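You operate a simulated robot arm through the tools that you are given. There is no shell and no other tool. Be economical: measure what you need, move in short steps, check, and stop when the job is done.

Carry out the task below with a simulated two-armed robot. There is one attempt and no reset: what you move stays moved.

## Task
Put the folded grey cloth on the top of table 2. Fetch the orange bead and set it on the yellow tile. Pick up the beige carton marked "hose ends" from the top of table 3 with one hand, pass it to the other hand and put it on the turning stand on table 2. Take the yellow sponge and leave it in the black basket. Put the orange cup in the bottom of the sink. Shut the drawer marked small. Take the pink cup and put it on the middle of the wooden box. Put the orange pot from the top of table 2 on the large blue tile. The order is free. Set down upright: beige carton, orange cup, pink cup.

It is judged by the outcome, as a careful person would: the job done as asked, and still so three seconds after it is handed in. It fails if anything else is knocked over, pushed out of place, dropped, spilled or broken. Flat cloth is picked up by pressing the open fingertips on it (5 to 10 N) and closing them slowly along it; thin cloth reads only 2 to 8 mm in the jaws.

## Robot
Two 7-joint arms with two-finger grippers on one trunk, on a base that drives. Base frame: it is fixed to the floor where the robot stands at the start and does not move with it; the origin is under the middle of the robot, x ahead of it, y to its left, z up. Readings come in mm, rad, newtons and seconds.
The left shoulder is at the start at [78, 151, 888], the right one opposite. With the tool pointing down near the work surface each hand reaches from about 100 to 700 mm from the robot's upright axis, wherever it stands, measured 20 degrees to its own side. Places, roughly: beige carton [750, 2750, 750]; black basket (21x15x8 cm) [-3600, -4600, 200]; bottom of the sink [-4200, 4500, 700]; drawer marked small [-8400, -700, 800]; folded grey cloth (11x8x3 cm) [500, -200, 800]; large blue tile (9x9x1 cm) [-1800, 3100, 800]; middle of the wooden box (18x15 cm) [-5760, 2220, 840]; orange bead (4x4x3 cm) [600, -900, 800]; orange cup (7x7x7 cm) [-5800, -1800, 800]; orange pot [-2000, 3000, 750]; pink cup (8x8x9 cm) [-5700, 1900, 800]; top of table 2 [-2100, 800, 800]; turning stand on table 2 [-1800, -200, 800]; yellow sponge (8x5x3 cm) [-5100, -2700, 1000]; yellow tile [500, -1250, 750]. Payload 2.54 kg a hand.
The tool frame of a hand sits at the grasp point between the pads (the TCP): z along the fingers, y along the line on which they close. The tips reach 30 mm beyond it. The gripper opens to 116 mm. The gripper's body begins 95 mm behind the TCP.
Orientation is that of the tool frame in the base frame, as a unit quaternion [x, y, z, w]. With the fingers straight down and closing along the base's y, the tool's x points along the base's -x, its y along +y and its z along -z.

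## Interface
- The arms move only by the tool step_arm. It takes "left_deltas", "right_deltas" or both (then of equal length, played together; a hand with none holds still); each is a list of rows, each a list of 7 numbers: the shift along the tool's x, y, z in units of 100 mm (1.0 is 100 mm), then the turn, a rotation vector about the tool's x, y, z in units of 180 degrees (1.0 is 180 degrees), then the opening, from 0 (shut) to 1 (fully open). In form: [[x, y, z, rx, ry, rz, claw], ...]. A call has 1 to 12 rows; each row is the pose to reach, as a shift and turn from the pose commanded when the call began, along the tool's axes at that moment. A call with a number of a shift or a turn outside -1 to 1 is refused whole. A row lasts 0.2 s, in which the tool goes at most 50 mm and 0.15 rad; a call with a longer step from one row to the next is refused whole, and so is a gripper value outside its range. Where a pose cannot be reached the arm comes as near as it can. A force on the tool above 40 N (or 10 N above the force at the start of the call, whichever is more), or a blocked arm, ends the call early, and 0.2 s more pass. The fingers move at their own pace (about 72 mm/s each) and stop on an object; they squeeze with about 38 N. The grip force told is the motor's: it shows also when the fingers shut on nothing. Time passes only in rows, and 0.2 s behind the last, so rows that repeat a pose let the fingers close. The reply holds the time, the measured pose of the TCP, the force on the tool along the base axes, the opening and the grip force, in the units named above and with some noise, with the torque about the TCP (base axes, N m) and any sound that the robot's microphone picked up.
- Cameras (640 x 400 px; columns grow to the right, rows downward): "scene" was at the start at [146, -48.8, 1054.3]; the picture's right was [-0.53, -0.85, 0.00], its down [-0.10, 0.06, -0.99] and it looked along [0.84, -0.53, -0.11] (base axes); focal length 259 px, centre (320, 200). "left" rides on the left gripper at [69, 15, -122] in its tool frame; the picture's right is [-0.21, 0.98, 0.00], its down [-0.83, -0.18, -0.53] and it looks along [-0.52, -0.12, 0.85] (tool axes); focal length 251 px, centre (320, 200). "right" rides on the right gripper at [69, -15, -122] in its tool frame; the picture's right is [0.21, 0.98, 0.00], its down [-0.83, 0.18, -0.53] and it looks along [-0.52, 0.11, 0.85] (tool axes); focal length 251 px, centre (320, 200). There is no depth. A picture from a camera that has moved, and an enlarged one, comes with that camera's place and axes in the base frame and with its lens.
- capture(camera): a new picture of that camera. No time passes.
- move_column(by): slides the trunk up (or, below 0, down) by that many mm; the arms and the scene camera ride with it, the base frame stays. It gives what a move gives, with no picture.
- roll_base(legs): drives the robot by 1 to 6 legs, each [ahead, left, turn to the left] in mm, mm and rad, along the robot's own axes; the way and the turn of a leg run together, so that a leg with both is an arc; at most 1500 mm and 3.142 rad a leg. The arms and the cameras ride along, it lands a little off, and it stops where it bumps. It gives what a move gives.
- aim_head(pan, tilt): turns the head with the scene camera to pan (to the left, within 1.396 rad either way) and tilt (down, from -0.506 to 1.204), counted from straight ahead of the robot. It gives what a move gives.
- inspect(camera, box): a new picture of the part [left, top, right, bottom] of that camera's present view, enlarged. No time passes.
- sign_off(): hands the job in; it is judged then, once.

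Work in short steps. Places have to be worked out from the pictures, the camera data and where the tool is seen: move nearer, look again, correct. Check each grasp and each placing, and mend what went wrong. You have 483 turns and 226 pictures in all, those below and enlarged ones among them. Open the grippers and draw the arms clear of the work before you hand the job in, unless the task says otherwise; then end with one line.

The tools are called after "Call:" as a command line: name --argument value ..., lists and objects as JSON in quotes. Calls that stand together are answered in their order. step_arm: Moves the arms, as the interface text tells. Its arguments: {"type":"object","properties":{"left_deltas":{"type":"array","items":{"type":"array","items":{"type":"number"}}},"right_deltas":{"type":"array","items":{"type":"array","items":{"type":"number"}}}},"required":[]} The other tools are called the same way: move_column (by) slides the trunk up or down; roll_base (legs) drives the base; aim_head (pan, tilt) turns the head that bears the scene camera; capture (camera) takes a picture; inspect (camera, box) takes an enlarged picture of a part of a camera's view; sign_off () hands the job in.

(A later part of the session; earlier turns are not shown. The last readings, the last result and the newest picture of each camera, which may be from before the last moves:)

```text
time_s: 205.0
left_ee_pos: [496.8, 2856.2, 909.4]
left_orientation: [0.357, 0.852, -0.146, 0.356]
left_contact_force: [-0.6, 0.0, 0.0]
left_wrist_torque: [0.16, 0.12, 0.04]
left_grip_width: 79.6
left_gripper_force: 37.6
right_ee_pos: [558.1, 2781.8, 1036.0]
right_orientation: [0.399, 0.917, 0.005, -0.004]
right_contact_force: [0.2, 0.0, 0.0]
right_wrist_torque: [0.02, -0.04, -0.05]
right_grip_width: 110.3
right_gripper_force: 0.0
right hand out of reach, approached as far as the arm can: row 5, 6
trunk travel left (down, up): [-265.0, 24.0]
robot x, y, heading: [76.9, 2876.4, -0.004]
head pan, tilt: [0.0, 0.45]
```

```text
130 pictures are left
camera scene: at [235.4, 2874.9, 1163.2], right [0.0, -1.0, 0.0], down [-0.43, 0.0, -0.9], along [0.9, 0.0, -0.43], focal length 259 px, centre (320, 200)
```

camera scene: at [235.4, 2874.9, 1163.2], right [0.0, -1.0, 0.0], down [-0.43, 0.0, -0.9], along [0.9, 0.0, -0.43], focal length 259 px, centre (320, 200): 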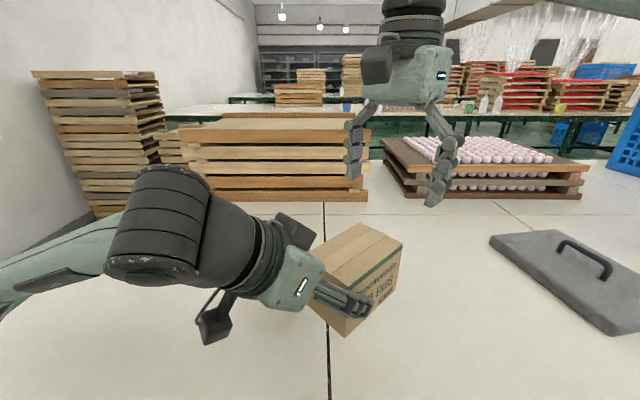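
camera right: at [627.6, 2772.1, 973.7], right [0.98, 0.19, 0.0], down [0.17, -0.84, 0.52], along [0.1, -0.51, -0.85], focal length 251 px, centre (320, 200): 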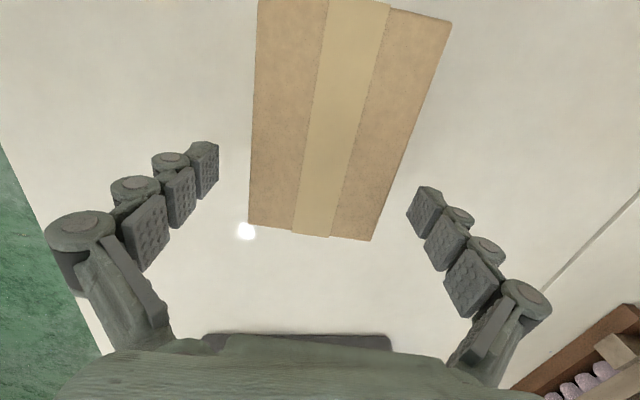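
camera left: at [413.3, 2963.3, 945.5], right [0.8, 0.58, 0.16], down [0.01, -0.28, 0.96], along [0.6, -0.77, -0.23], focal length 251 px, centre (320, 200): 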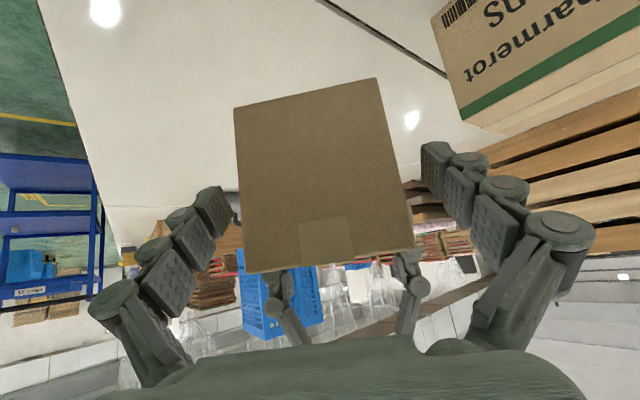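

Carton is now in the left hand only. I move the right hand away to its side and untwist it, and lift the left slightly.

Call:
step_arm --right_deltas '[[-0.25, -0.25, -0.05, 0, 0, 0, 0.9], [-0.5, -0.5, -0.05, 0, 0, 0, 0.9], [-0.75, -0.75, -0.05, 0, 0, 0, 0.9], [-1.0, -0.95, -0.05, 0, 0, -0.04, 0.9], [-1.0, -1.0, -0.05, 0, 0, -0.085, 0.9], [-1.0, -1.0, -0.05, 0, 0, -0.13, 0.9], [-1.0, -1.0, -0.05, 0, 0, -0.175, 0.9], [-1.0, -1.0, -0.05, 0, 0, -0.22, 0.9], [-1.0, -1.0, -0.05, 0, 0, -0.25, 0.9]]'

Call:
step_arm --left_deltas '[[-0.1, 0, -0.1, 0, 0, 0, 0.5], [-0.25, 0, -0.25, 0, 0, 0, 0.5], [-0.4, 0, -0.4, 0, 0, 0, 0.5], [-0.6, 0, -0.6, 0, 0, 0, 0.5]]'

Call:
capture --camera "scene"

```text
time_s: 207.0
left_ee_pos: [497.4, 2857.2, 908.2]
left_orientation: [0.357, 0.852, -0.146, 0.354]
left_contact_force: [-0.8, 0.4, -0.7]
left_wrist_torque: [0.17, 0.16, 0.02]
left_grip_width: 79.6
left_gripper_force: 38.2
right_ee_pos: [549.8, 2639.6, 1039.9]
right_orientation: [0.017, 1.0, 0.007, -0.001]
right_contact_force: [0.1, 0.0, 0.2]
right_wrist_torque: [0.03, 0.0, 0.01]
right_grip_width: 104.5
right_gripper_force: 0.1
trunk travel left (down, up): [-265.0, 24.0]
robot x, y, heading: [80.5, 2873.1, -0.003]
head pan, tilt: [0.0, 0.45]
```

```text
time_s: 208.0
left_ee_pos: [496.9, 2854.4, 993.2]
left_orientation: [0.358, 0.852, -0.145, 0.354]
left_contact_force: [0.2, 0.1, -6.8]
left_wrist_torque: [0.18, 0.15, 0.02]
left_grip_width: 79.3
left_gripper_force: 38.2
right_ee_pos: [549.2, 2640.4, 1040.0]
right_orientation: [0.018, 1.0, 0.006, -0.002]
right_contact_force: [-0.1, -0.4, -0.5]
right_wrist_torque: [-0.02, -0.02, 0.0]
right_grip_width: 104.3
right_gripper_force: 0.1
trunk travel left (down, up): [-265.0, 24.0]
robot x, y, heading: [76.3, 2876.5, -0.002]
head pan, tilt: [0.0, 0.45]
```

```text
129 pictures are left
camera scene: at [236.2, 2874.5, 1163.0], right [0.0, -1.0, 0.0], down [-0.44, 0.0, -0.9], along [0.9, 0.0, -0.44], focal length 259 px, centre (320, 200)
```

scene: 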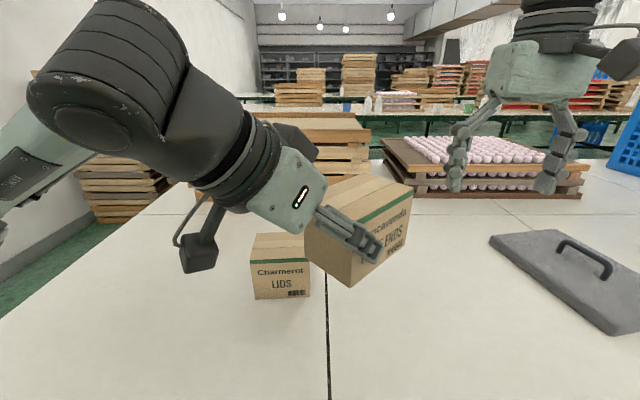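

Solid (6.8 N). I retract the right hand, back off from table 3, turn around, and look along the aisle before driving.

Call:
step_arm --right_deltas '[[0.4, 0, 0, 0, 0, 0, 0.5], [0.8, 0, 0, 0, 0, 0, 0.5], [1.0, 0, 0, 0, 0, 0, 0.5]]'

Call:
roll_base --legs '[[-700, 0, 0], [0, 0, -1.57]]'

Call:
capture --camera "scene"

```text
time_s: 208.8
left_ee_pos: [498.2, 2855.4, 994.3]
left_orientation: [0.356, 0.852, -0.145, 0.355]
left_contact_force: [0.3, 0.2, -6.0]
left_wrist_torque: [0.21, 0.19, 0.0]
left_grip_width: 79.8
left_gripper_force: 37.9
right_ee_pos: [448.1, 2642.4, 1037.7]
right_orientation: [0.019, 1.0, 0.006, -0.002]
right_contact_force: [0.9, -0.8, -0.5]
right_wrist_torque: [0.02, 0.0, 0.04]
right_grip_width: 58.0
right_gripper_force: 0.1
trunk travel left (down, up): [-265.0, 24.0]
robot x, y, heading: [76.8, 2876.6, -0.004]
head pan, tilt: [0.0, 0.45]
```

```text
time_s: 216.4
left_ee_pos: [-629.1, 2458.3, 992.9]
left_orientation: [0.852, 0.357, -0.353, 0.15]
left_contact_force: [0.3, 1.2, -6.0]
left_wrist_torque: [0.2, -0.18, 0.01]
left_grip_width: 79.3
left_gripper_force: 37.9
right_ee_pos: [-841.0, 2502.7, 1038.9]
right_orientation: [0.714, 0.7, 0.006, 0.003]
right_contact_force: [1.7, -0.1, -0.4]
right_wrist_torque: [-0.02, 0.01, 0.01]
right_grip_width: 58.1
right_gripper_force: 0.0
trunk travel left (down, up): [-265.0, 24.0]
robot x, y, heading: [-617.0, 2881.0, -1.556]
head pan, tilt: [0.0, 0.45]
```

```text
128 pictures are left
camera scene: at [-612.8, 2719.0, 1163.0], right [-1.0, -0.02, 0.0], down [-0.01, 0.44, -0.9], along [0.01, -0.9, -0.44], focal length 259 px, centre (320, 200)
```

scene: 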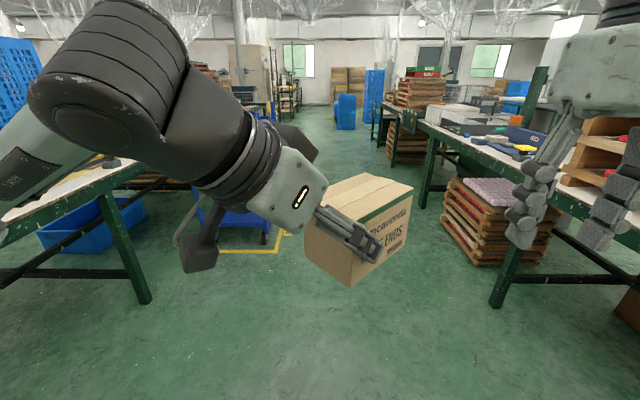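

The aisle is clear with a trolley on the left around x ≈ -210. I drive down it at x ≈ -820 to y ≈ -100, then turn right toward table 2.

Call:
roll_base --legs '[[300, -200, -0.015], [1400, 0, 0], [1280, 0, 0]]'

Call:
roll_base --legs '[[0, 0, -1.57]]'

Call:
aim_head --pan 0.0 --tilt 0.3

Call:
capture --camera "scene"

```text
time_s: 231.8
left_ee_pos: [-822.2, -571.9, 993.3]
left_orientation: [0.854, 0.351, -0.354, 0.148]
left_contact_force: [-0.9, -0.4, -6.1]
left_wrist_torque: [0.17, -0.16, 0.01]
left_grip_width: 79.5
left_gripper_force: 37.9
right_ee_pos: [-1033.8, -523.8, 1037.4]
right_orientation: [0.719, 0.695, 0.005, 0.004]
right_contact_force: [0.4, 0.0, 0.3]
right_wrist_torque: [0.0, 0.02, 0.01]
right_grip_width: 58.3
right_gripper_force: 0.1
trunk travel left (down, up): [-265.0, 24.0]
robot x, y, heading: [-800.8, -149.8, -1.565]
head pan, tilt: [0.0, 0.45]
```

```text
time_s: 236.1
left_ee_pos: [-1224.6, -137.9, 994.3]
left_orientation: [0.855, -0.348, -0.357, -0.143]
left_contact_force: [0.5, -0.2, -6.2]
left_wrist_torque: [-0.16, -0.19, 0.02]
left_grip_width: 79.3
left_gripper_force: 37.9
right_ee_pos: [-1181.0, 74.3, 1036.9]
right_orientation: [1.0, -0.007, 0.002, 0.005]
right_contact_force: [0.0, 0.1, -0.6]
right_wrist_torque: [0.0, 0.01, 0.03]
right_grip_width: 57.9
right_gripper_force: 0.0
trunk travel left (down, up): [-265.0, 24.0]
robot x, y, heading: [-805.7, -152.4, -3.123]
head pan, tilt: [0.0, 0.45]
```

```text
time_s: 236.8
left_ee_pos: [-1224.2, -139.9, 993.0]
left_orientation: [0.856, -0.348, -0.355, -0.143]
left_contact_force: [1.2, -0.2, -6.2]
left_wrist_torque: [-0.19, -0.18, 0.0]
left_grip_width: 79.4
left_gripper_force: 38.1
right_ee_pos: [-1180.8, 73.9, 1038.4]
right_orientation: [1.0, -0.007, 0.001, 0.006]
right_contact_force: [0.3, -0.6, 1.3]
right_wrist_torque: [-0.01, -0.01, -0.04]
right_grip_width: 58.0
right_gripper_force: 0.1
trunk travel left (down, up): [-265.0, 24.0]
robot x, y, heading: [-802.9, -145.8, -3.121]
head pan, tilt: [0.0, 0.3]
```

```text
127 pictures are left
camera scene: at [-965.2, -153.3, 1176.8], right [-0.02, 1.0, 0.0], down [0.3, 0.01, -0.95], along [-0.95, -0.02, -0.3], focal length 259 px, centre (320, 200)
```

scene: 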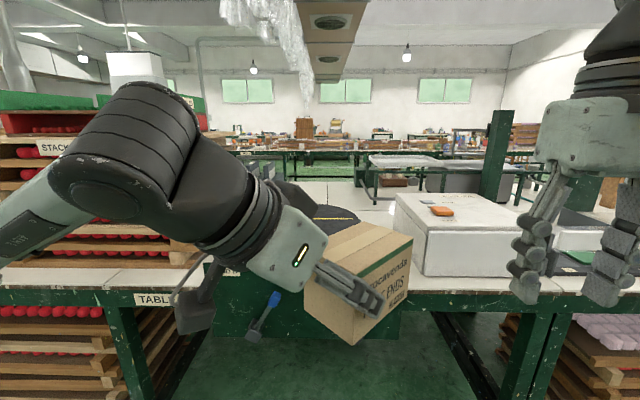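

The held carton hides the stand; I look with the right hand camera.

Call:
capture --camera "right"

```text
126 pictures are left
camera right: at [-1111.6, 89.4, 1159.4], right [0.2, -0.98, 0.01], down [-0.83, -0.16, 0.53], along [-0.52, -0.12, -0.85], focal length 251 px, centre (320, 200)
```

right: 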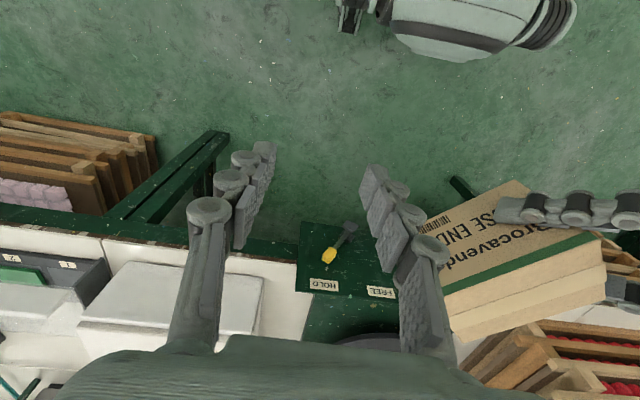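

I shift the base left 450 mm so the stand appears right of the carton.

Call:
roll_base --legs '[[0, 450, -0.02]]'

Call:
capture --camera "scene"

```text
time_s: 241.7
left_ee_pos: [-1220.2, -580.8, 992.7]
left_orientation: [0.852, -0.357, -0.355, -0.147]
left_contact_force: [0.0, -0.6, -7.2]
left_wrist_torque: [-0.21, -0.16, 0.03]
left_grip_width: 79.5
left_gripper_force: 37.6
right_ee_pos: [-1172.0, -369.0, 1037.9]
right_orientation: [1.0, -0.018, 0.002, 0.006]
right_contact_force: [0.1, 0.4, 0.1]
right_wrist_torque: [0.01, -0.01, 0.0]
right_grip_width: 58.1
right_gripper_force: 0.0
trunk travel left (down, up): [-265.0, 24.0]
robot x, y, heading: [-798.8, -602.3, 3.143]
head pan, tilt: [0.0, 0.3]
```

```text
125 pictures are left
camera scene: at [-960.9, -600.7, 1176.9], right [0.0, 1.0, 0.0], down [0.3, 0.0, -0.96], along [-0.96, 0.0, -0.3], focal length 259 px, centre (320, 200)
```

scene: 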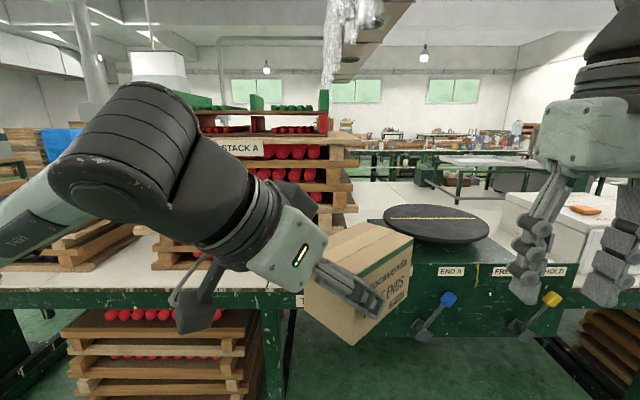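

The disc centre triangulates to about [-1785, -206] with its top at z ≈ 838, radius ~180; levers stick out to x ≈ -1447. I retract the right hand and move the base to about [-1190, -30].

Call:
step_arm --right_deltas '[[0.4, 0, 0, 0, 0, 0, 0.5], [0.8, -0.2, 0, 0, 0, 0, 0.5], [1.0, -0.5, 0, 0, 0, 0, 0.5]]'

Call:
roll_base --legs '[[0, -570, 0], [385, 0, 0]]'

Call:
capture --camera "scene"

Call:
capture --camera "left"

```text
time_s: 242.5
left_ee_pos: [-1219.5, -579.8, 993.4]
left_orientation: [0.852, -0.357, -0.354, -0.145]
left_contact_force: [-0.1, 0.2, -5.8]
left_wrist_torque: [-0.18, -0.2, -0.01]
left_grip_width: 79.3
left_gripper_force: 38.1
right_ee_pos: [-1067.6, -320.8, 1039.8]
right_orientation: [1.0, -0.017, 0.002, 0.006]
right_contact_force: [0.1, 0.7, -0.5]
right_wrist_torque: [-0.04, -0.02, 0.03]
right_grip_width: 57.9
right_gripper_force: 0.1
trunk travel left (down, up): [-265.0, 24.0]
robot x, y, heading: [-798.2, -600.1, 3.141]
head pan, tilt: [0.0, 0.3]
```

```text
time_s: 250.5
left_ee_pos: [-1608.9, -11.0, 992.8]
left_orientation: [0.853, -0.354, -0.354, -0.145]
left_contact_force: [-1.1, 0.2, -6.2]
left_wrist_torque: [-0.19, -0.18, -0.01]
left_grip_width: 79.4
left_gripper_force: 38.1
right_ee_pos: [-1458.6, 249.3, 1040.6]
right_orientation: [1.0, -0.014, 0.002, 0.006]
right_contact_force: [0.5, -0.1, 0.2]
right_wrist_torque: [0.01, -0.01, -0.01]
right_grip_width: 58.0
right_gripper_force: 0.0
trunk travel left (down, up): [-265.0, 24.0]
robot x, y, heading: [-1187.2, -31.2, -3.139]
head pan, tilt: [0.0, 0.3]
```

```text
124 pictures are left
camera scene: at [-1349.6, -29.6, 1176.8], right [-0.01, 1.0, 0.0], down [0.3, 0.0, -0.95], along [-0.95, -0.01, -0.3], focal length 259 px, centre (320, 200)
```

scene: 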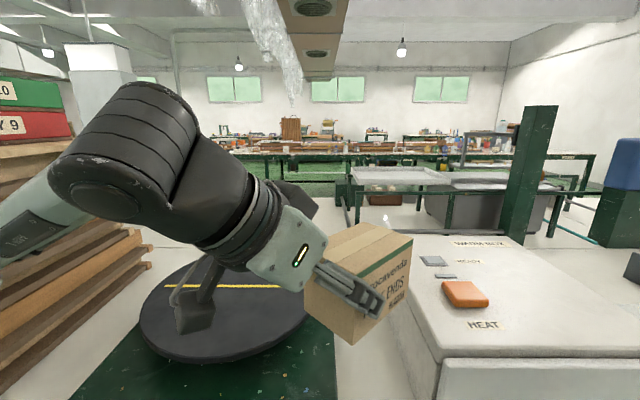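

```text
123 pictures are left
camera left: at [-1524.1, -117.6, 1030.5], right [-0.8, -0.58, 0.16], down [-0.01, 0.28, 0.96], along [-0.6, 0.76, -0.23], focal length 251 px, centre (320, 200)
```

left: 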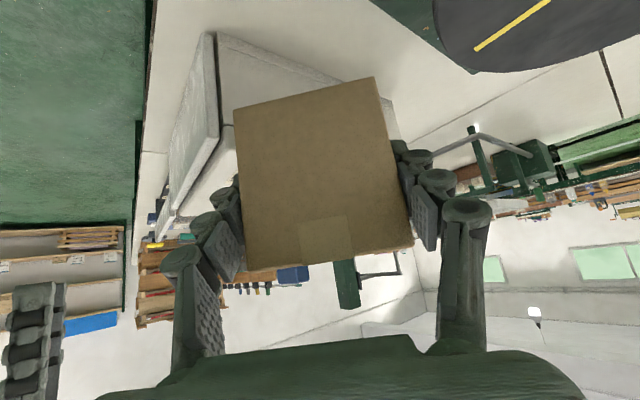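

Disc centre confirmed ≈ [-1775, -215]. I move the left hand over so the carton's centre is above it (TCP → [-1751, -239]).

Call:
step_arm --left_deltas '[[0.05, 0.3, -0.05, 0, 0, 0, 0.5], [0.1, 0.6, -0.1, 0, 0, 0, 0.5], [0.15, 0.9, -0.15, 0, 0, 0, 0.5]]'

Call:
step_arm --left_deltas '[[0.05, 0.3, -0.05, 0, 0, 0, 0.5], [0.1, 0.6, -0.1, 0, 0, 0, 0.5], [0.15, 0.9, -0.15, 0, 0, 0, 0.5]]'

Call:
step_arm --left_deltas '[[0.05, 0.3, -0.05, 0, 0, 0, 0.5], [0.1, 0.6, -0.1, 0, 0, 0, 0.5], [0.15, 0.8, -0.13, 0, 0, 0, 0.5]]'

Call:
capture --camera "scene"

Call:
capture --camera "left"

```text
time_s: 251.3
left_ee_pos: [-1656.3, -88.4, 993.0]
left_orientation: [0.853, -0.354, -0.355, -0.144]
left_contact_force: [-0.1, 0.4, -5.9]
left_wrist_torque: [-0.18, -0.19, 0.0]
left_grip_width: 79.6
left_gripper_force: 37.7
right_ee_pos: [-1457.6, 248.2, 1039.8]
right_orientation: [1.0, -0.015, 0.001, 0.006]
right_contact_force: [0.0, -0.1, 0.9]
right_wrist_torque: [0.01, -0.02, 0.0]
right_grip_width: 58.3
right_gripper_force: 0.1
trunk travel left (down, up): [-265.0, 24.0]
robot x, y, heading: [-1186.1, -27.2, -3.136]
head pan, tilt: [0.0, 0.3]
```

```text
time_s: 252.1
left_ee_pos: [-1706.2, -170.1, 994.4]
left_orientation: [0.853, -0.354, -0.356, -0.145]
left_contact_force: [-1.3, -0.9, -6.0]
left_wrist_torque: [-0.14, -0.18, 0.01]
left_grip_width: 79.2
left_gripper_force: 38.0
right_ee_pos: [-1458.6, 250.1, 1039.4]
right_orientation: [1.0, -0.015, 0.001, 0.006]
right_contact_force: [-0.1, 1.6, 0.4]
right_wrist_torque: [-0.03, 0.03, -0.02]
right_grip_width: 57.9
right_gripper_force: 0.0
trunk travel left (down, up): [-265.0, 24.0]
robot x, y, heading: [-1189.5, -27.6, -3.135]
head pan, tilt: [0.0, 0.3]
```

```text
time_s: 252.9
left_ee_pos: [-1733.6, -212.4, 993.8]
left_orientation: [0.854, -0.354, -0.354, -0.144]
left_contact_force: [0.5, -0.1, -5.9]
left_wrist_torque: [-0.18, -0.17, 0.0]
left_grip_width: 79.3
left_gripper_force: 37.9
left hand out of reach, approached as far as the arm can: row 2, 3
right_ee_pos: [-1458.2, 249.7, 1039.0]
right_orientation: [1.0, -0.014, 0.002, 0.005]
right_contact_force: [-0.6, -0.3, 0.4]
right_wrist_torque: [-0.03, 0.0, 0.0]
right_grip_width: 58.1
right_gripper_force: 0.1
trunk travel left (down, up): [-265.0, 24.0]
robot x, y, heading: [-1190.7, -32.1, -3.135]
head pan, tilt: [0.0, 0.3]
```

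```text
122 pictures are left
camera scene: at [-1349.4, -29.8, 1176.9], right [-0.01, 1.0, 0.0], down [0.3, 0.0, -0.96], along [-0.96, -0.01, -0.3], focal length 259 px, centre (320, 200)
```

scene: 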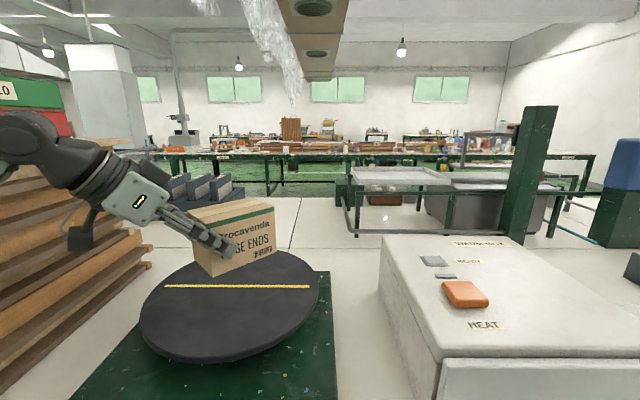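

```text
121 pictures are left
camera left: at [-1649.1, -318.1, 1031.2], right [-0.8, -0.58, 0.16], down [-0.01, 0.28, 0.96], along [-0.6, 0.76, -0.23], focal length 251 px, centre (320, 200)
```

left: 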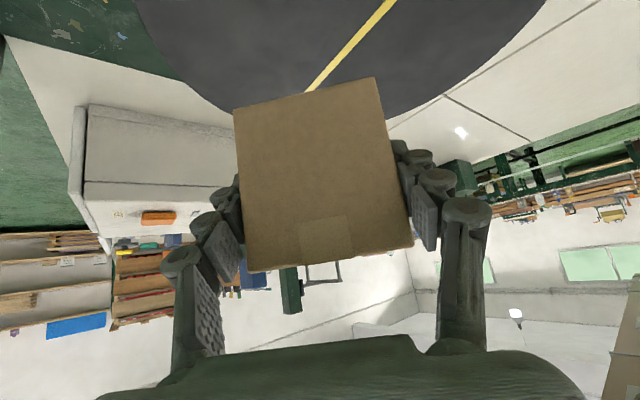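

By tangent bearings the disc centre is [-1820, -206], r ≈ 168, top ≈ 846. I lower to TCP z ≈ 925 while moving further in.

Call:
step_arm --left_deltas '[[0.15, 0.1, 0.2, 0, 0, 0, 0.5], [0.3, 0.2, 0.38, 0, 0, 0, 0.5], [0.44, 0.36, 0.54, 0, 0, 0, 0.5], [0.44, 0.36, 0.54, 0, 0, 0, 0.5]]'

Call:
capture --camera "scene"

```text
time_s: 253.9
left_ee_pos: [-1734.6, -226.9, 941.4]
left_orientation: [0.86, -0.342, -0.356, -0.127]
left_contact_force: [-0.2, 0.7, -5.2]
left_wrist_torque: [-0.13, -0.18, 0.01]
left_grip_width: 79.1
left_gripper_force: 38.0
left hand out of reach, approached as far as the arm can: row 1, 2, 3, 4
right_ee_pos: [-1458.0, 248.5, 1040.4]
right_orientation: [1.0, -0.015, 0.002, 0.007]
right_contact_force: [0.8, 0.2, -0.1]
right_wrist_torque: [0.04, 0.02, 0.01]
right_grip_width: 58.1
right_gripper_force: 0.1
trunk travel left (down, up): [-265.0, 24.0]
robot x, y, heading: [-1186.7, -31.8, -3.137]
head pan, tilt: [0.0, 0.3]
```

```text
120 pictures are left
camera scene: at [-1349.1, -30.5, 1176.9], right [-0.01, 1.0, 0.0], down [0.3, 0.0, -0.96], along [-0.96, 0.0, -0.3], focal length 259 px, centre (320, 200)
```

scene: 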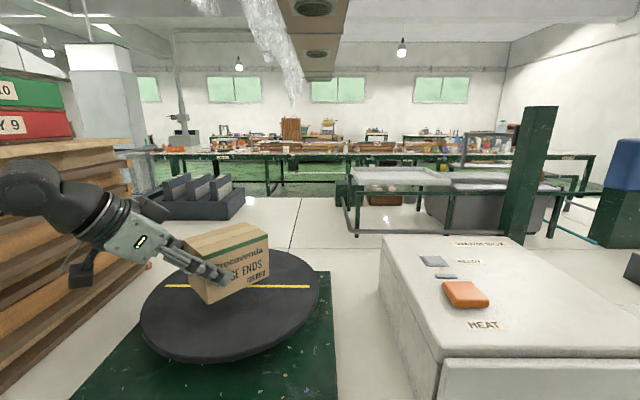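

The hand is at its limit 60 mm short of the centre but the carton footprint would already be fully on the disc. I roll 25 mm closer, then ease back the hand 10 mm and lower.

Call:
roll_base --legs '[[28, 0, 0]]'

Call:
step_arm --left_deltas '[[0.08, -0.1, 0.06, 0, 0, 0, 0.5], [0.15, -0.1, 0.13, 0, 0, 0, 0.5], [0.15, -0.1, 0.13, 0, 0, 0, 0.5]]'

Call:
capture --camera "scene"

```text
time_s: 254.8
left_ee_pos: [-1746.0, -227.3, 940.7]
left_orientation: [0.862, -0.341, -0.355, -0.126]
left_contact_force: [0.2, -0.1, -5.6]
left_wrist_torque: [-0.16, -0.17, 0.0]
left_grip_width: 79.5
left_gripper_force: 38.2
right_ee_pos: [-1470.1, 249.7, 1041.1]
right_orientation: [1.0, -0.013, 0.001, 0.006]
right_contact_force: [0.3, -0.8, 0.3]
right_wrist_torque: [-0.01, -0.03, 0.02]
right_grip_width: 58.1
right_gripper_force: 0.1
trunk travel left (down, up): [-265.0, 24.0]
robot x, y, heading: [-1200.2, -26.8, -3.133]
head pan, tilt: [0.0, 0.3]
stopped in leg 1: the robot was blocked; the commanded pose is now the measured one
```

```text
time_s: 255.6
left_ee_pos: [-1737.4, -222.1, 922.1]
left_orientation: [0.861, -0.341, -0.357, -0.125]
left_contact_force: [0.3, -0.4, -5.6]
left_wrist_torque: [-0.16, -0.21, 0.02]
left_grip_width: 79.8
left_gripper_force: 37.7
right_ee_pos: [-1468.7, 249.6, 1040.6]
right_orientation: [1.0, -0.014, 0.0, 0.006]
right_contact_force: [0.1, 0.6, 0.2]
right_wrist_torque: [0.01, 0.01, 0.01]
right_grip_width: 58.2
right_gripper_force: 0.0
trunk travel left (down, up): [-265.0, 24.0]
robot x, y, heading: [-1201.5, -27.1, -3.137]
head pan, tilt: [0.0, 0.3]
```

```text
119 pictures are left
camera scene: at [-1359.6, -29.5, 1177.3], right [-0.01, 1.0, 0.0], down [0.29, 0.0, -0.96], along [-0.96, -0.01, -0.29], focal length 259 px, centre (320, 200)
```

scene: 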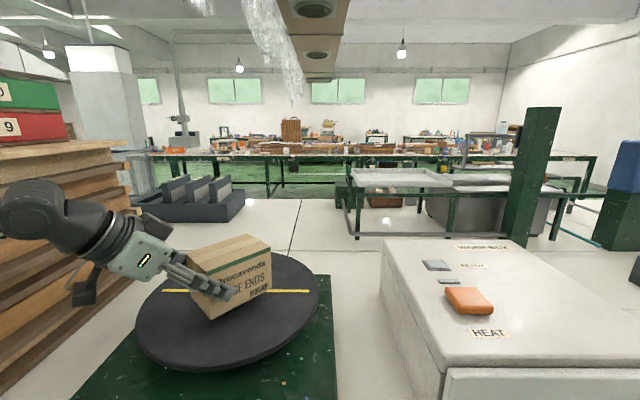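

Blocked after 13 mm (something at the console front); I leave the base and lower the carton carefully.

Call:
step_arm --left_deltas '[[0.05, 0, 0.05, 0, 0, 0, 0.5], [0.08, 0, 0.08, 0, 0, 0, 0.5], [0.11, 0, 0.11, 0, 0, 0, 0.5]]'

Call:
inspect --camera "scene" --box '[120, 210, 340, 370]'

```text
time_s: 256.4
left_ee_pos: [-1739.3, -221.8, 907.2]
left_orientation: [0.86, -0.341, -0.357, -0.125]
left_contact_force: [-0.2, -0.2, -5.6]
left_wrist_torque: [-0.2, -0.22, -0.02]
left_grip_width: 79.4
left_gripper_force: 37.8
right_ee_pos: [-1469.8, 250.0, 1039.8]
right_orientation: [1.0, -0.014, -0.001, 0.006]
right_contact_force: [-0.4, 0.8, 0.0]
right_wrist_torque: [0.01, -0.02, 0.01]
right_grip_width: 57.6
right_gripper_force: 0.0
trunk travel left (down, up): [-265.0, 24.0]
robot x, y, heading: [-1203.2, -25.8, -3.132]
head pan, tilt: [0.0, 0.3]
```

```text
2.50 times, centred on (230, 290) of scene
camera zoom: at [-1359.4, -29.5, 1177.3], right [-0.01, 1.0, 0.0], down [0.29, 0.0, -0.96], along [-0.96, -0.01, -0.29], focal length 647 px, centre (545, -25)
```

zoom: 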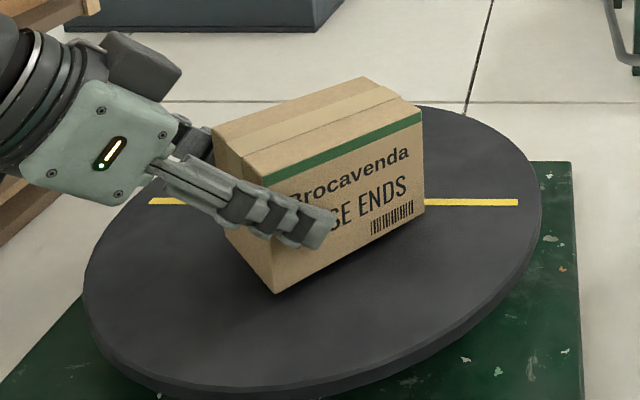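

It looks near the disc's middle. I lower further until contact.

Call:
step_arm --left_deltas '[[0.02, 0, 0.02, 0, 0, 0, 0.5], [0.04, 0, 0.04, 0, 0, 0, 0.5], [0.06, 0, 0.06, 0, 0, 0, 0.5], [0.08, 0, 0.08, 0, 0, 0, 0.5]]'

```text
time_s: 257.4
left_ee_pos: [-1738.9, -221.0, 898.6]
left_orientation: [0.859, -0.341, -0.361, -0.125]
left_contact_force: [3.8, -4.5, 8.5]
left_wrist_torque: [1.0, 0.26, -0.21]
left_grip_width: 79.2
left_gripper_force: 37.9
right_ee_pos: [-1469.4, 249.3, 1041.5]
right_orientation: [1.0, -0.014, -0.001, 0.006]
right_contact_force: [0.0, -0.1, 0.5]
right_wrist_torque: [0.01, 0.03, 0.01]
right_grip_width: 57.9
right_gripper_force: 0.2
trunk travel left (down, up): [-265.0, 24.0]
robot x, y, heading: [-1202.8, -26.0, -3.136]
head pan, tilt: [0.0, 0.3]
```

Contact (8 N up). I open the left hand and back out along its approach axis.

Call:
step_arm --left_deltas '[[0.01, 0, 0.01, 0, 0, 0, 0.7], [0.01, 0, 0.01, 0, 0, 0, 0.8], [0.01, 0, 0.01, 0, 0, 0, 0.95], [0.01, 0, 0.0, 0, 0, 0, 1.0], [0, 0, -0.3, 0, 0, 0, 1.0], [0, 0, -0.7, 0, 0, 0, 1.0], [0, 0, -1.0, 0, 0, 0, 1.0]]'

Call:
capture --camera "scene"

```text
time_s: 259.0
left_ee_pos: [-1696.9, -243.7, 954.5]
left_orientation: [0.861, -0.341, -0.356, -0.124]
left_contact_force: [-0.2, 0.5, -0.2]
left_wrist_torque: [0.0, -0.03, 0.0]
left_grip_width: 116.0
left_gripper_force: 0.2
left hand out of reach, approached as far as the arm can: row 6, 7
right_ee_pos: [-1467.2, 249.0, 1041.7]
right_orientation: [1.0, -0.014, -0.002, 0.006]
right_contact_force: [-0.2, 0.4, -0.7]
right_wrist_torque: [0.02, -0.02, -0.01]
right_grip_width: 58.1
right_gripper_force: 0.0
trunk travel left (down, up): [-265.0, 24.0]
robot x, y, heading: [-1200.0, -29.5, -3.126]
head pan, tilt: [0.0, 0.3]
```

```text
117 pictures are left
camera scene: at [-1358.7, -29.6, 1178.0], right [-0.01, 1.0, 0.0], down [0.29, 0.0, -0.96], along [-0.96, -0.01, -0.29], focal length 259 px, centre (320, 200)
```

scene: 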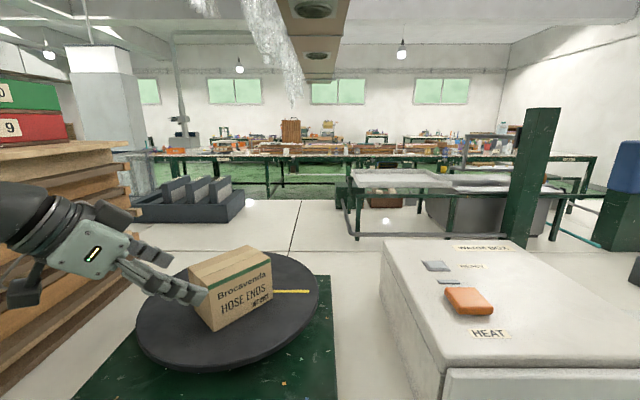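

The carton stands on the disc. I raise the hand a bit and then roll the base back.

Call:
step_arm --left_deltas '[[-0.2, 0, -0.2, 0, 0, 0, 1.0], [-0.4, 0, -0.4, 0, 0, 0, 1.0]]'

Call:
roll_base --legs '[[-350, 0, 0]]'

Call:
capture --camera "scene"

```text
time_s: 259.6
left_ee_pos: [-1695.2, -242.6, 1013.4]
left_orientation: [0.86, -0.342, -0.357, -0.125]
left_contact_force: [-0.2, 0.4, 0.4]
left_wrist_torque: [0.0, -0.03, -0.02]
left_grip_width: 116.3
left_gripper_force: 0.3
right_ee_pos: [-1468.7, 249.1, 1042.1]
right_orientation: [1.0, -0.014, 0.0, 0.006]
right_contact_force: [-0.2, -0.1, -0.5]
right_wrist_torque: [0.0, -0.02, -0.02]
right_grip_width: 58.1
right_gripper_force: 0.0
trunk travel left (down, up): [-265.0, 24.0]
robot x, y, heading: [-1203.8, -24.5, -3.139]
head pan, tilt: [0.0, 0.3]
```

```text
time_s: 261.9
left_ee_pos: [-1346.0, -236.9, 1010.0]
left_orientation: [0.86, -0.345, -0.354, -0.127]
left_contact_force: [-0.2, -0.3, 0.0]
left_wrist_torque: [0.0, 0.01, 0.0]
left_grip_width: 116.0
left_gripper_force: 0.0
right_ee_pos: [-1113.8, 252.1, 1039.8]
right_orientation: [1.0, -0.02, 0.002, 0.006]
right_contact_force: [0.1, 0.4, -0.7]
right_wrist_torque: [-0.03, -0.02, -0.01]
right_grip_width: 58.0
right_gripper_force: 0.1
trunk travel left (down, up): [-265.0, 24.0]
robot x, y, heading: [-842.5, -27.6, 3.138]
head pan, tilt: [0.0, 0.3]
```

```text
116 pictures are left
camera scene: at [-1007.5, -27.4, 1177.1], right [0.0, 1.0, 0.0], down [0.3, 0.0, -0.96], along [-0.96, 0.0, -0.3], focal length 259 px, centre (320, 200)
```

scene: 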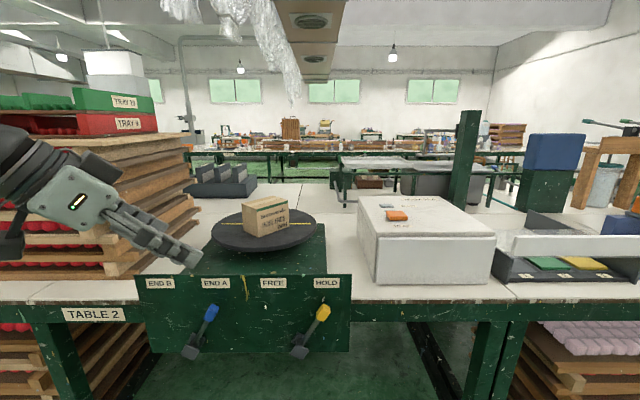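

The carton is upright on the stand, levers as before. I restore the left hand to straight down and retract, then look along the aisle to the left for a way around.

Call:
step_arm --left_deltas '[[0, 0, 0, 0, 0.045, 0, 0.8], [0, 0, 0, 0, 0.09, 0, 0.6], [0, 0, 0, 0, 0.135, 0, 0.5], [0, 0, 0, 0, 0.18, 0, 0.5], [0, 0, 0, 0, 0.22, 0, 0.5], [0, 0, 0, 0, 0.25, 0, 0.5]]'

Call:
step_arm --left_deltas '[[0.2, 0, 0, 0, 0, -0.045, 0.5], [0.4, 0, 0, 0, 0, -0.09, 0.5], [0.6, 0, 0, 0, 0, -0.135, 0.5], [0.8, 0, 0, 0, 0, -0.18, 0.5], [1.0, 0, 0, 0, 0, -0.22, 0.5], [1.0, 0, 0, 0, 0, -0.25, 0.5]]'

Call:
aim_head --pan 1.2 --tilt 0.2

Call:
capture --camera "scene"

```text
time_s: 263.3
left_ee_pos: [-1345.3, -236.7, 1009.1]
left_orientation: [0.93, -0.368, 0.001, 0.015]
left_contact_force: [0.5, 0.2, -0.9]
left_wrist_torque: [-0.02, 0.02, 0.01]
left_grip_width: 57.9
left_gripper_force: 0.1
right_ee_pos: [-1113.7, 251.8, 1039.5]
right_orientation: [1.0, -0.019, 0.001, 0.006]
right_contact_force: [-0.4, 0.9, 0.9]
right_wrist_torque: [0.01, -0.05, 0.01]
right_grip_width: 58.0
right_gripper_force: 0.1
trunk travel left (down, up): [-265.0, 24.0]
robot x, y, heading: [-841.0, -28.5, 3.139]
head pan, tilt: [0.0, 0.3]
```

```text
time_s: 264.7
left_ee_pos: [-1273.1, -306.0, 1011.2]
left_orientation: [1.0, 0.017, -0.004, 0.014]
left_contact_force: [-0.7, 0.2, -0.2]
left_wrist_torque: [0.0, -0.03, -0.03]
left_grip_width: 57.9
left_gripper_force: 0.1
right_ee_pos: [-1114.2, 252.6, 1040.1]
right_orientation: [1.0, -0.019, 0.002, 0.006]
right_contact_force: [-0.1, -0.6, 0.4]
right_wrist_torque: [0.01, -0.02, -0.02]
right_grip_width: 58.2
right_gripper_force: 0.0
trunk travel left (down, up): [-265.0, 24.0]
robot x, y, heading: [-845.3, -26.7, 3.141]
head pan, tilt: [0.0, 0.3]
```

```text
time_s: 266.1
left_ee_pos: [-1273.5, -305.2, 1011.6]
left_orientation: [1.0, 0.015, -0.005, 0.013]
left_contact_force: [0.0, 0.3, -0.2]
left_wrist_torque: [0.0, 0.02, 0.0]
left_grip_width: 58.2
left_gripper_force: 0.1
right_ee_pos: [-1114.5, 252.6, 1040.7]
right_orientation: [1.0, -0.02, 0.001, 0.007]
right_contact_force: [0.5, -0.3, 0.0]
right_wrist_torque: [-0.02, 0.06, 0.02]
right_grip_width: 57.8
right_gripper_force: 0.1
trunk travel left (down, up): [-265.0, 24.0]
robot x, y, heading: [-845.1, -28.5, 3.137]
head pan, tilt: [1.201, 0.201]
```

```text
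115 pictures are left
camera scene: at [-948.7, -114.5, 1186.2], right [-0.93, 0.37, 0.0], down [0.07, 0.19, -0.98], along [-0.36, -0.91, -0.2], focal length 259 px, centre (320, 200)
```

scene: 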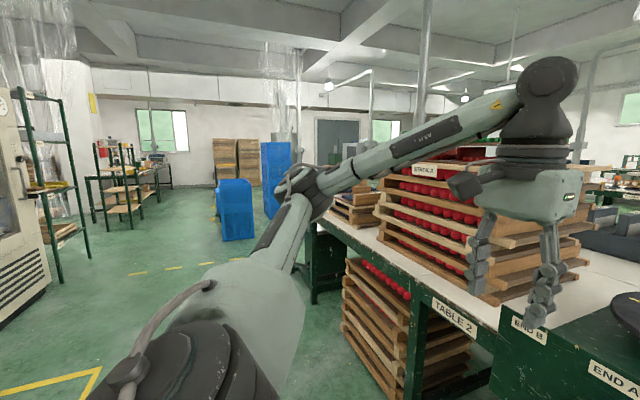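

Table 2 ends near y ≈ -1820, with open floor beyond until blue bins at y ≈ -3500. I drive to about [-850, -2450] and face -x.

Call:
roll_base --legs '[[0, 0, 1.57], [1300, 0, 0], [1100, 0, 0], [0, 0, -1.57]]'

Call:
aim_head --pan 0 --tilt 0.2

Call:
capture --camera "scene"

```text
time_s: 285.9
left_ee_pos: [-1473.7, -2677.9, 1012.0]
left_orientation: [0.999, -0.042, -0.005, 0.013]
left_contact_force: [0.4, 0.6, 0.1]
left_wrist_torque: [0.0, -0.02, 0.01]
left_grip_width: 58.2
left_gripper_force: 0.1
right_ee_pos: [-1253.7, -2142.2, 1040.6]
right_orientation: [0.997, -0.075, 0.002, 0.006]
right_contact_force: [0.3, 0.2, 0.2]
right_wrist_torque: [-0.03, -0.01, -0.02]
right_grip_width: 58.3
right_gripper_force: 0.1
trunk travel left (down, up): [-265.0, 24.0]
robot x, y, heading: [-1017.9, -2453.4, 3.025]
head pan, tilt: [1.201, 0.201]
```

```text
time_s: 287.3
left_ee_pos: [-1474.3, -2679.3, 1012.1]
left_orientation: [0.999, -0.042, -0.005, 0.013]
left_contact_force: [0.0, -0.2, -0.8]
left_wrist_torque: [-0.01, 0.02, 0.01]
left_grip_width: 57.9
left_gripper_force: 0.2
right_ee_pos: [-1254.2, -2142.9, 1040.6]
right_orientation: [0.997, -0.075, 0.002, 0.006]
right_contact_force: [-1.3, 1.1, -0.4]
right_wrist_torque: [-0.01, 0.0, -0.02]
right_grip_width: 58.1
right_gripper_force: 0.1
trunk travel left (down, up): [-265.0, 24.0]
robot x, y, heading: [-1019.5, -2453.1, 3.027]
head pan, tilt: [0.0, 0.201]
```

```text
114 pictures are left
camera scene: at [-1179.2, -2432.4, 1186.3], right [0.11, 0.99, 0.0], down [0.2, -0.02, -0.98], along [-0.97, 0.11, -0.2], focal length 259 px, centre (320, 200)
```

scene: 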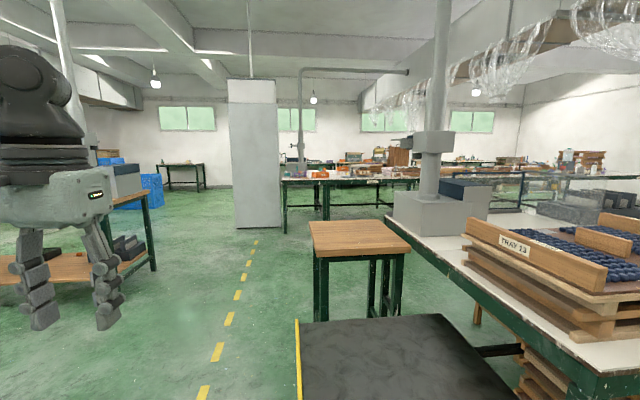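

The dashed lane at y ≈ -2900 is open, with a cabinet-like pillar near x ≈ -4870. I straighten, shift into the lane and drive to x ≈ -3500.

Call:
roll_base --legs '[[0, 0, 0.115], [0, 480, 0], [1300, 0, 0], [1200, 0, 0]]'

Call:
capture --camera "scene"

```text
time_s: 305.0
left_ee_pos: [-3994.7, -3108.0, 1011.2]
left_orientation: [1.0, -0.017, -0.005, 0.014]
left_contact_force: [-0.8, -0.5, 0.4]
left_wrist_torque: [-0.01, 0.02, -0.01]
left_grip_width: 58.0
left_gripper_force: 0.0
right_ee_pos: [-3799.2, -2561.0, 1039.9]
right_orientation: [0.999, -0.05, 0.002, 0.007]
right_contact_force: [0.2, 0.2, 0.0]
right_wrist_torque: [0.04, 0.01, 0.01]
right_grip_width: 58.1
right_gripper_force: 0.0
trunk travel left (down, up): [-265.0, 24.0]
robot x, y, heading: [-3549.7, -2856.5, 3.074]
head pan, tilt: [0.0, 0.201]
```

```text
113 pictures are left
camera scene: at [-3712.1, -2847.3, 1186.2], right [0.07, 1.0, 0.0], down [0.2, -0.01, -0.98], along [-0.98, 0.07, -0.2], focal length 259 px, centre (320, 200)
```

scene: 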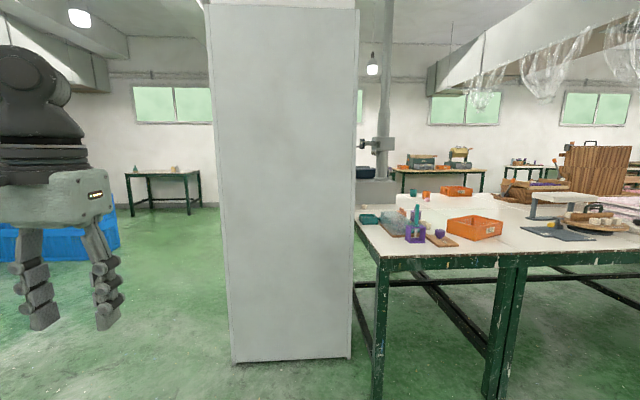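

A tall cabinet's blank side faces me; the sponge must be inside, open from another side. First I look left for the basket.

Call:
aim_head --pan 1.35 --tilt 0.35

Call:
capture --camera "scene"

```text
time_s: 306.5
left_ee_pos: [-3995.0, -3108.5, 1012.8]
left_orientation: [1.0, -0.016, -0.005, 0.014]
left_contact_force: [0.4, 1.3, -0.4]
left_wrist_torque: [-0.02, -0.01, -0.02]
left_grip_width: 58.2
left_gripper_force: 0.0
right_ee_pos: [-3801.5, -2561.1, 1039.7]
right_orientation: [0.999, -0.05, 0.002, 0.005]
right_contact_force: [-0.6, -0.8, 0.0]
right_wrist_torque: [-0.01, -0.01, 0.0]
right_grip_width: 58.1
right_gripper_force: 0.0
trunk travel left (down, up): [-265.0, 24.0]
robot x, y, heading: [-3552.0, -2857.9, 3.078]
head pan, tilt: [1.349, 0.351]
```

```text
112 pictures are left
camera scene: at [-3645.5, -2942.8, 1172.3], right [-0.96, 0.28, 0.0], down [0.1, 0.33, -0.94], along [-0.27, -0.9, -0.34], focal length 259 px, centre (320, 200)
```

scene: 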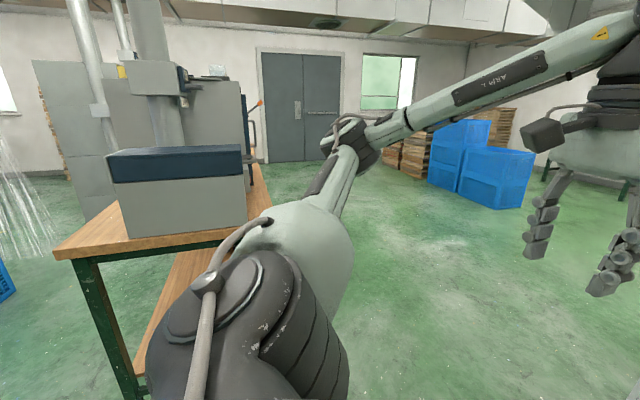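

The basket should be under the machine table whose side is at x ≈ -3640. I go forward to x ≈ -4250, then left to pass the cabinet's corner.

Call:
roll_base --legs '[[0, 0, 0.065], [650, 0, 0], [0, 950, 0]]'

Call:
aim_head --pan -0.5 --tilt 0.15

Call:
capture --camera "scene"

```text
time_s: 319.7
left_ee_pos: [-4592.4, -4111.0, 1011.5]
left_orientation: [1.0, 0.027, -0.004, 0.013]
left_contact_force: [0.3, -0.3, -1.2]
left_wrist_torque: [0.01, -0.01, 0.0]
left_grip_width: 57.9
left_gripper_force: 0.0
right_ee_pos: [-4446.6, -3549.1, 1040.6]
right_orientation: [1.0, -0.007, 0.002, 0.006]
right_contact_force: [-0.7, 0.1, 0.3]
right_wrist_torque: [0.02, 0.02, -0.02]
right_grip_width: 58.0
right_gripper_force: 0.0
trunk travel left (down, up): [-265.0, 24.0]
robot x, y, heading: [-4172.9, -3823.7, -3.123]
head pan, tilt: [1.349, 0.351]
```

```text
time_s: 321.5
left_ee_pos: [-4592.0, -4111.3, 1012.2]
left_orientation: [1.0, 0.027, -0.004, 0.014]
left_contact_force: [-0.6, 0.4, -0.1]
left_wrist_torque: [0.0, 0.01, -0.01]
left_grip_width: 57.8
left_gripper_force: 0.1
right_ee_pos: [-4446.2, -3549.7, 1039.8]
right_orientation: [1.0, -0.007, 0.001, 0.006]
right_contact_force: [-0.8, 0.4, -0.6]
right_wrist_torque: [0.01, -0.01, -0.03]
right_grip_width: 58.0
right_gripper_force: 0.0
trunk travel left (down, up): [-265.0, 24.0]
robot x, y, heading: [-4170.3, -3825.7, -3.118]
head pan, tilt: [-0.499, 0.15]
```

```text
111 pictures are left
camera scene: at [-4322.6, -3782.1, 1191.0], right [0.46, 0.89, 0.0], down [0.13, -0.07, -0.99], along [-0.88, 0.45, -0.15], focal length 259 px, centre (320, 200)
```

scene: 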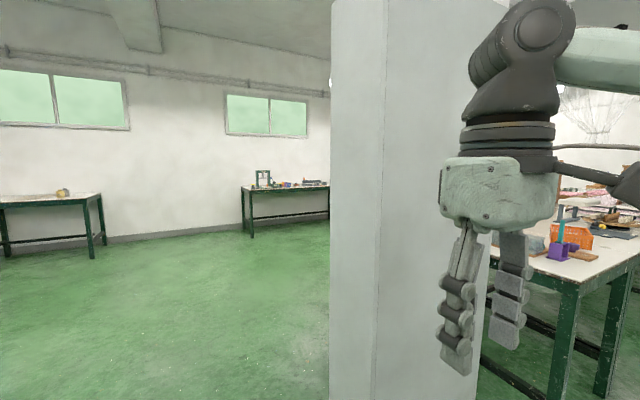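

Blank on this side too; the opening must face -x. I drive past the cabinet and turn to face it from there.

Call:
roll_base --legs '[[900, 0, 0], [850, 0, 0], [0, 0, -1.57]]'

Call:
aim_head --pan -0.6 --tilt 0.15

Call:
capture --camera "scene"

```text
time_s: 334.3
left_ee_pos: [-6260.2, -3487.6, 1011.3]
left_orientation: [0.752, -0.659, -0.011, 0.008]
left_contact_force: [-1.0, -0.5, -0.5]
left_wrist_torque: [0.01, -0.02, 0.02]
left_grip_width: 57.9
left_gripper_force: 0.0
right_ee_pos: [-5688.3, -3589.4, 1039.9]
right_orientation: [0.729, -0.685, -0.003, 0.006]
right_contact_force: [0.2, 0.4, -0.2]
right_wrist_torque: [0.03, 0.03, 0.02]
right_grip_width: 58.0
right_gripper_force: 0.1
trunk travel left (down, up): [-265.0, 24.0]
robot x, y, heading: [-5939.7, -3882.2, 1.671]
head pan, tilt: [-0.499, 0.15]
```

```text
time_s: 334.9
left_ee_pos: [-6259.5, -3487.2, 1011.0]
left_orientation: [0.753, -0.658, -0.012, 0.006]
left_contact_force: [0.2, 0.0, 0.1]
left_wrist_torque: [-0.02, 0.01, 0.03]
left_grip_width: 57.7
left_gripper_force: 0.2
right_ee_pos: [-5687.7, -3588.6, 1040.2]
right_orientation: [0.729, -0.685, -0.002, 0.006]
right_contact_force: [0.2, -0.3, 0.3]
right_wrist_torque: [0.02, 0.02, -0.03]
right_grip_width: 57.9
right_gripper_force: 0.0
trunk travel left (down, up): [-265.0, 24.0]
robot x, y, heading: [-5938.7, -3881.9, 1.668]
head pan, tilt: [-0.6, 0.15]
```

```text
110 pictures are left
camera scene: at [-5902.0, -3734.6, 1191.0], right [0.88, -0.48, 0.0], down [-0.07, -0.13, -0.99], along [0.48, 0.87, -0.15], focal length 259 px, centre (320, 200)
```

scene: 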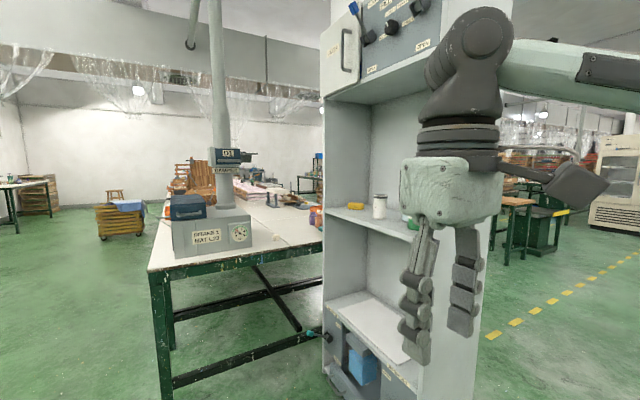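

The shelf is open toward -x. I drive up and face it to find the sponge.

Call:
roll_base --legs '[[880, 0, 0], [0, 0, -1.668]]'

Call:
aim_head --pan 0 --tilt 0.15

Call:
capture --camera "scene"

```text
time_s: 343.8
left_ee_pos: [-5583.6, -2756.3, 1012.0]
left_orientation: [0.002, 1.0, 0.014, 0.004]
left_contact_force: [-0.1, 0.3, 0.1]
left_wrist_torque: [-0.02, 0.01, -0.01]
left_grip_width: 57.7
left_gripper_force: 0.1
right_ee_pos: [-5762.1, -3310.0, 1040.3]
right_orientation: [0.037, 0.999, 0.006, -0.001]
right_contact_force: [0.1, 0.3, 0.3]
right_wrist_torque: [0.01, -0.03, 0.0]
right_grip_width: 58.0
right_gripper_force: 0.1
trunk travel left (down, up): [-265.0, 24.0]
robot x, y, heading: [-6020.2, -3020.0, -0.04]
head pan, tilt: [-0.6, 0.15]
```

```text
time_s: 344.8
left_ee_pos: [-5583.6, -2756.2, 1012.6]
left_orientation: [0.002, 1.0, 0.013, 0.005]
left_contact_force: [-0.2, 0.3, 0.2]
left_wrist_torque: [-0.04, -0.01, 0.01]
left_grip_width: 57.8
left_gripper_force: 0.0
right_ee_pos: [-5762.7, -3310.0, 1039.4]
right_orientation: [0.037, 0.999, 0.006, -0.002]
right_contact_force: [0.5, 0.0, 0.2]
right_wrist_torque: [0.01, 0.0, 0.0]
right_grip_width: 57.8
right_gripper_force: 0.0
trunk travel left (down, up): [-265.0, 24.0]
robot x, y, heading: [-6018.4, -3023.9, -0.039]
head pan, tilt: [0.0, 0.15]
```

```text
109 pictures are left
camera scene: at [-5860.0, -3026.2, 1191.0], right [-0.04, -1.0, 0.0], down [-0.15, 0.01, -0.99], along [0.99, -0.04, -0.15], focal length 259 px, centre (320, 200)
```

scene: 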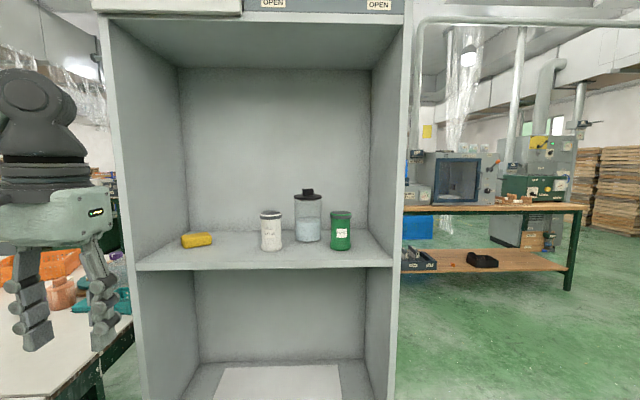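

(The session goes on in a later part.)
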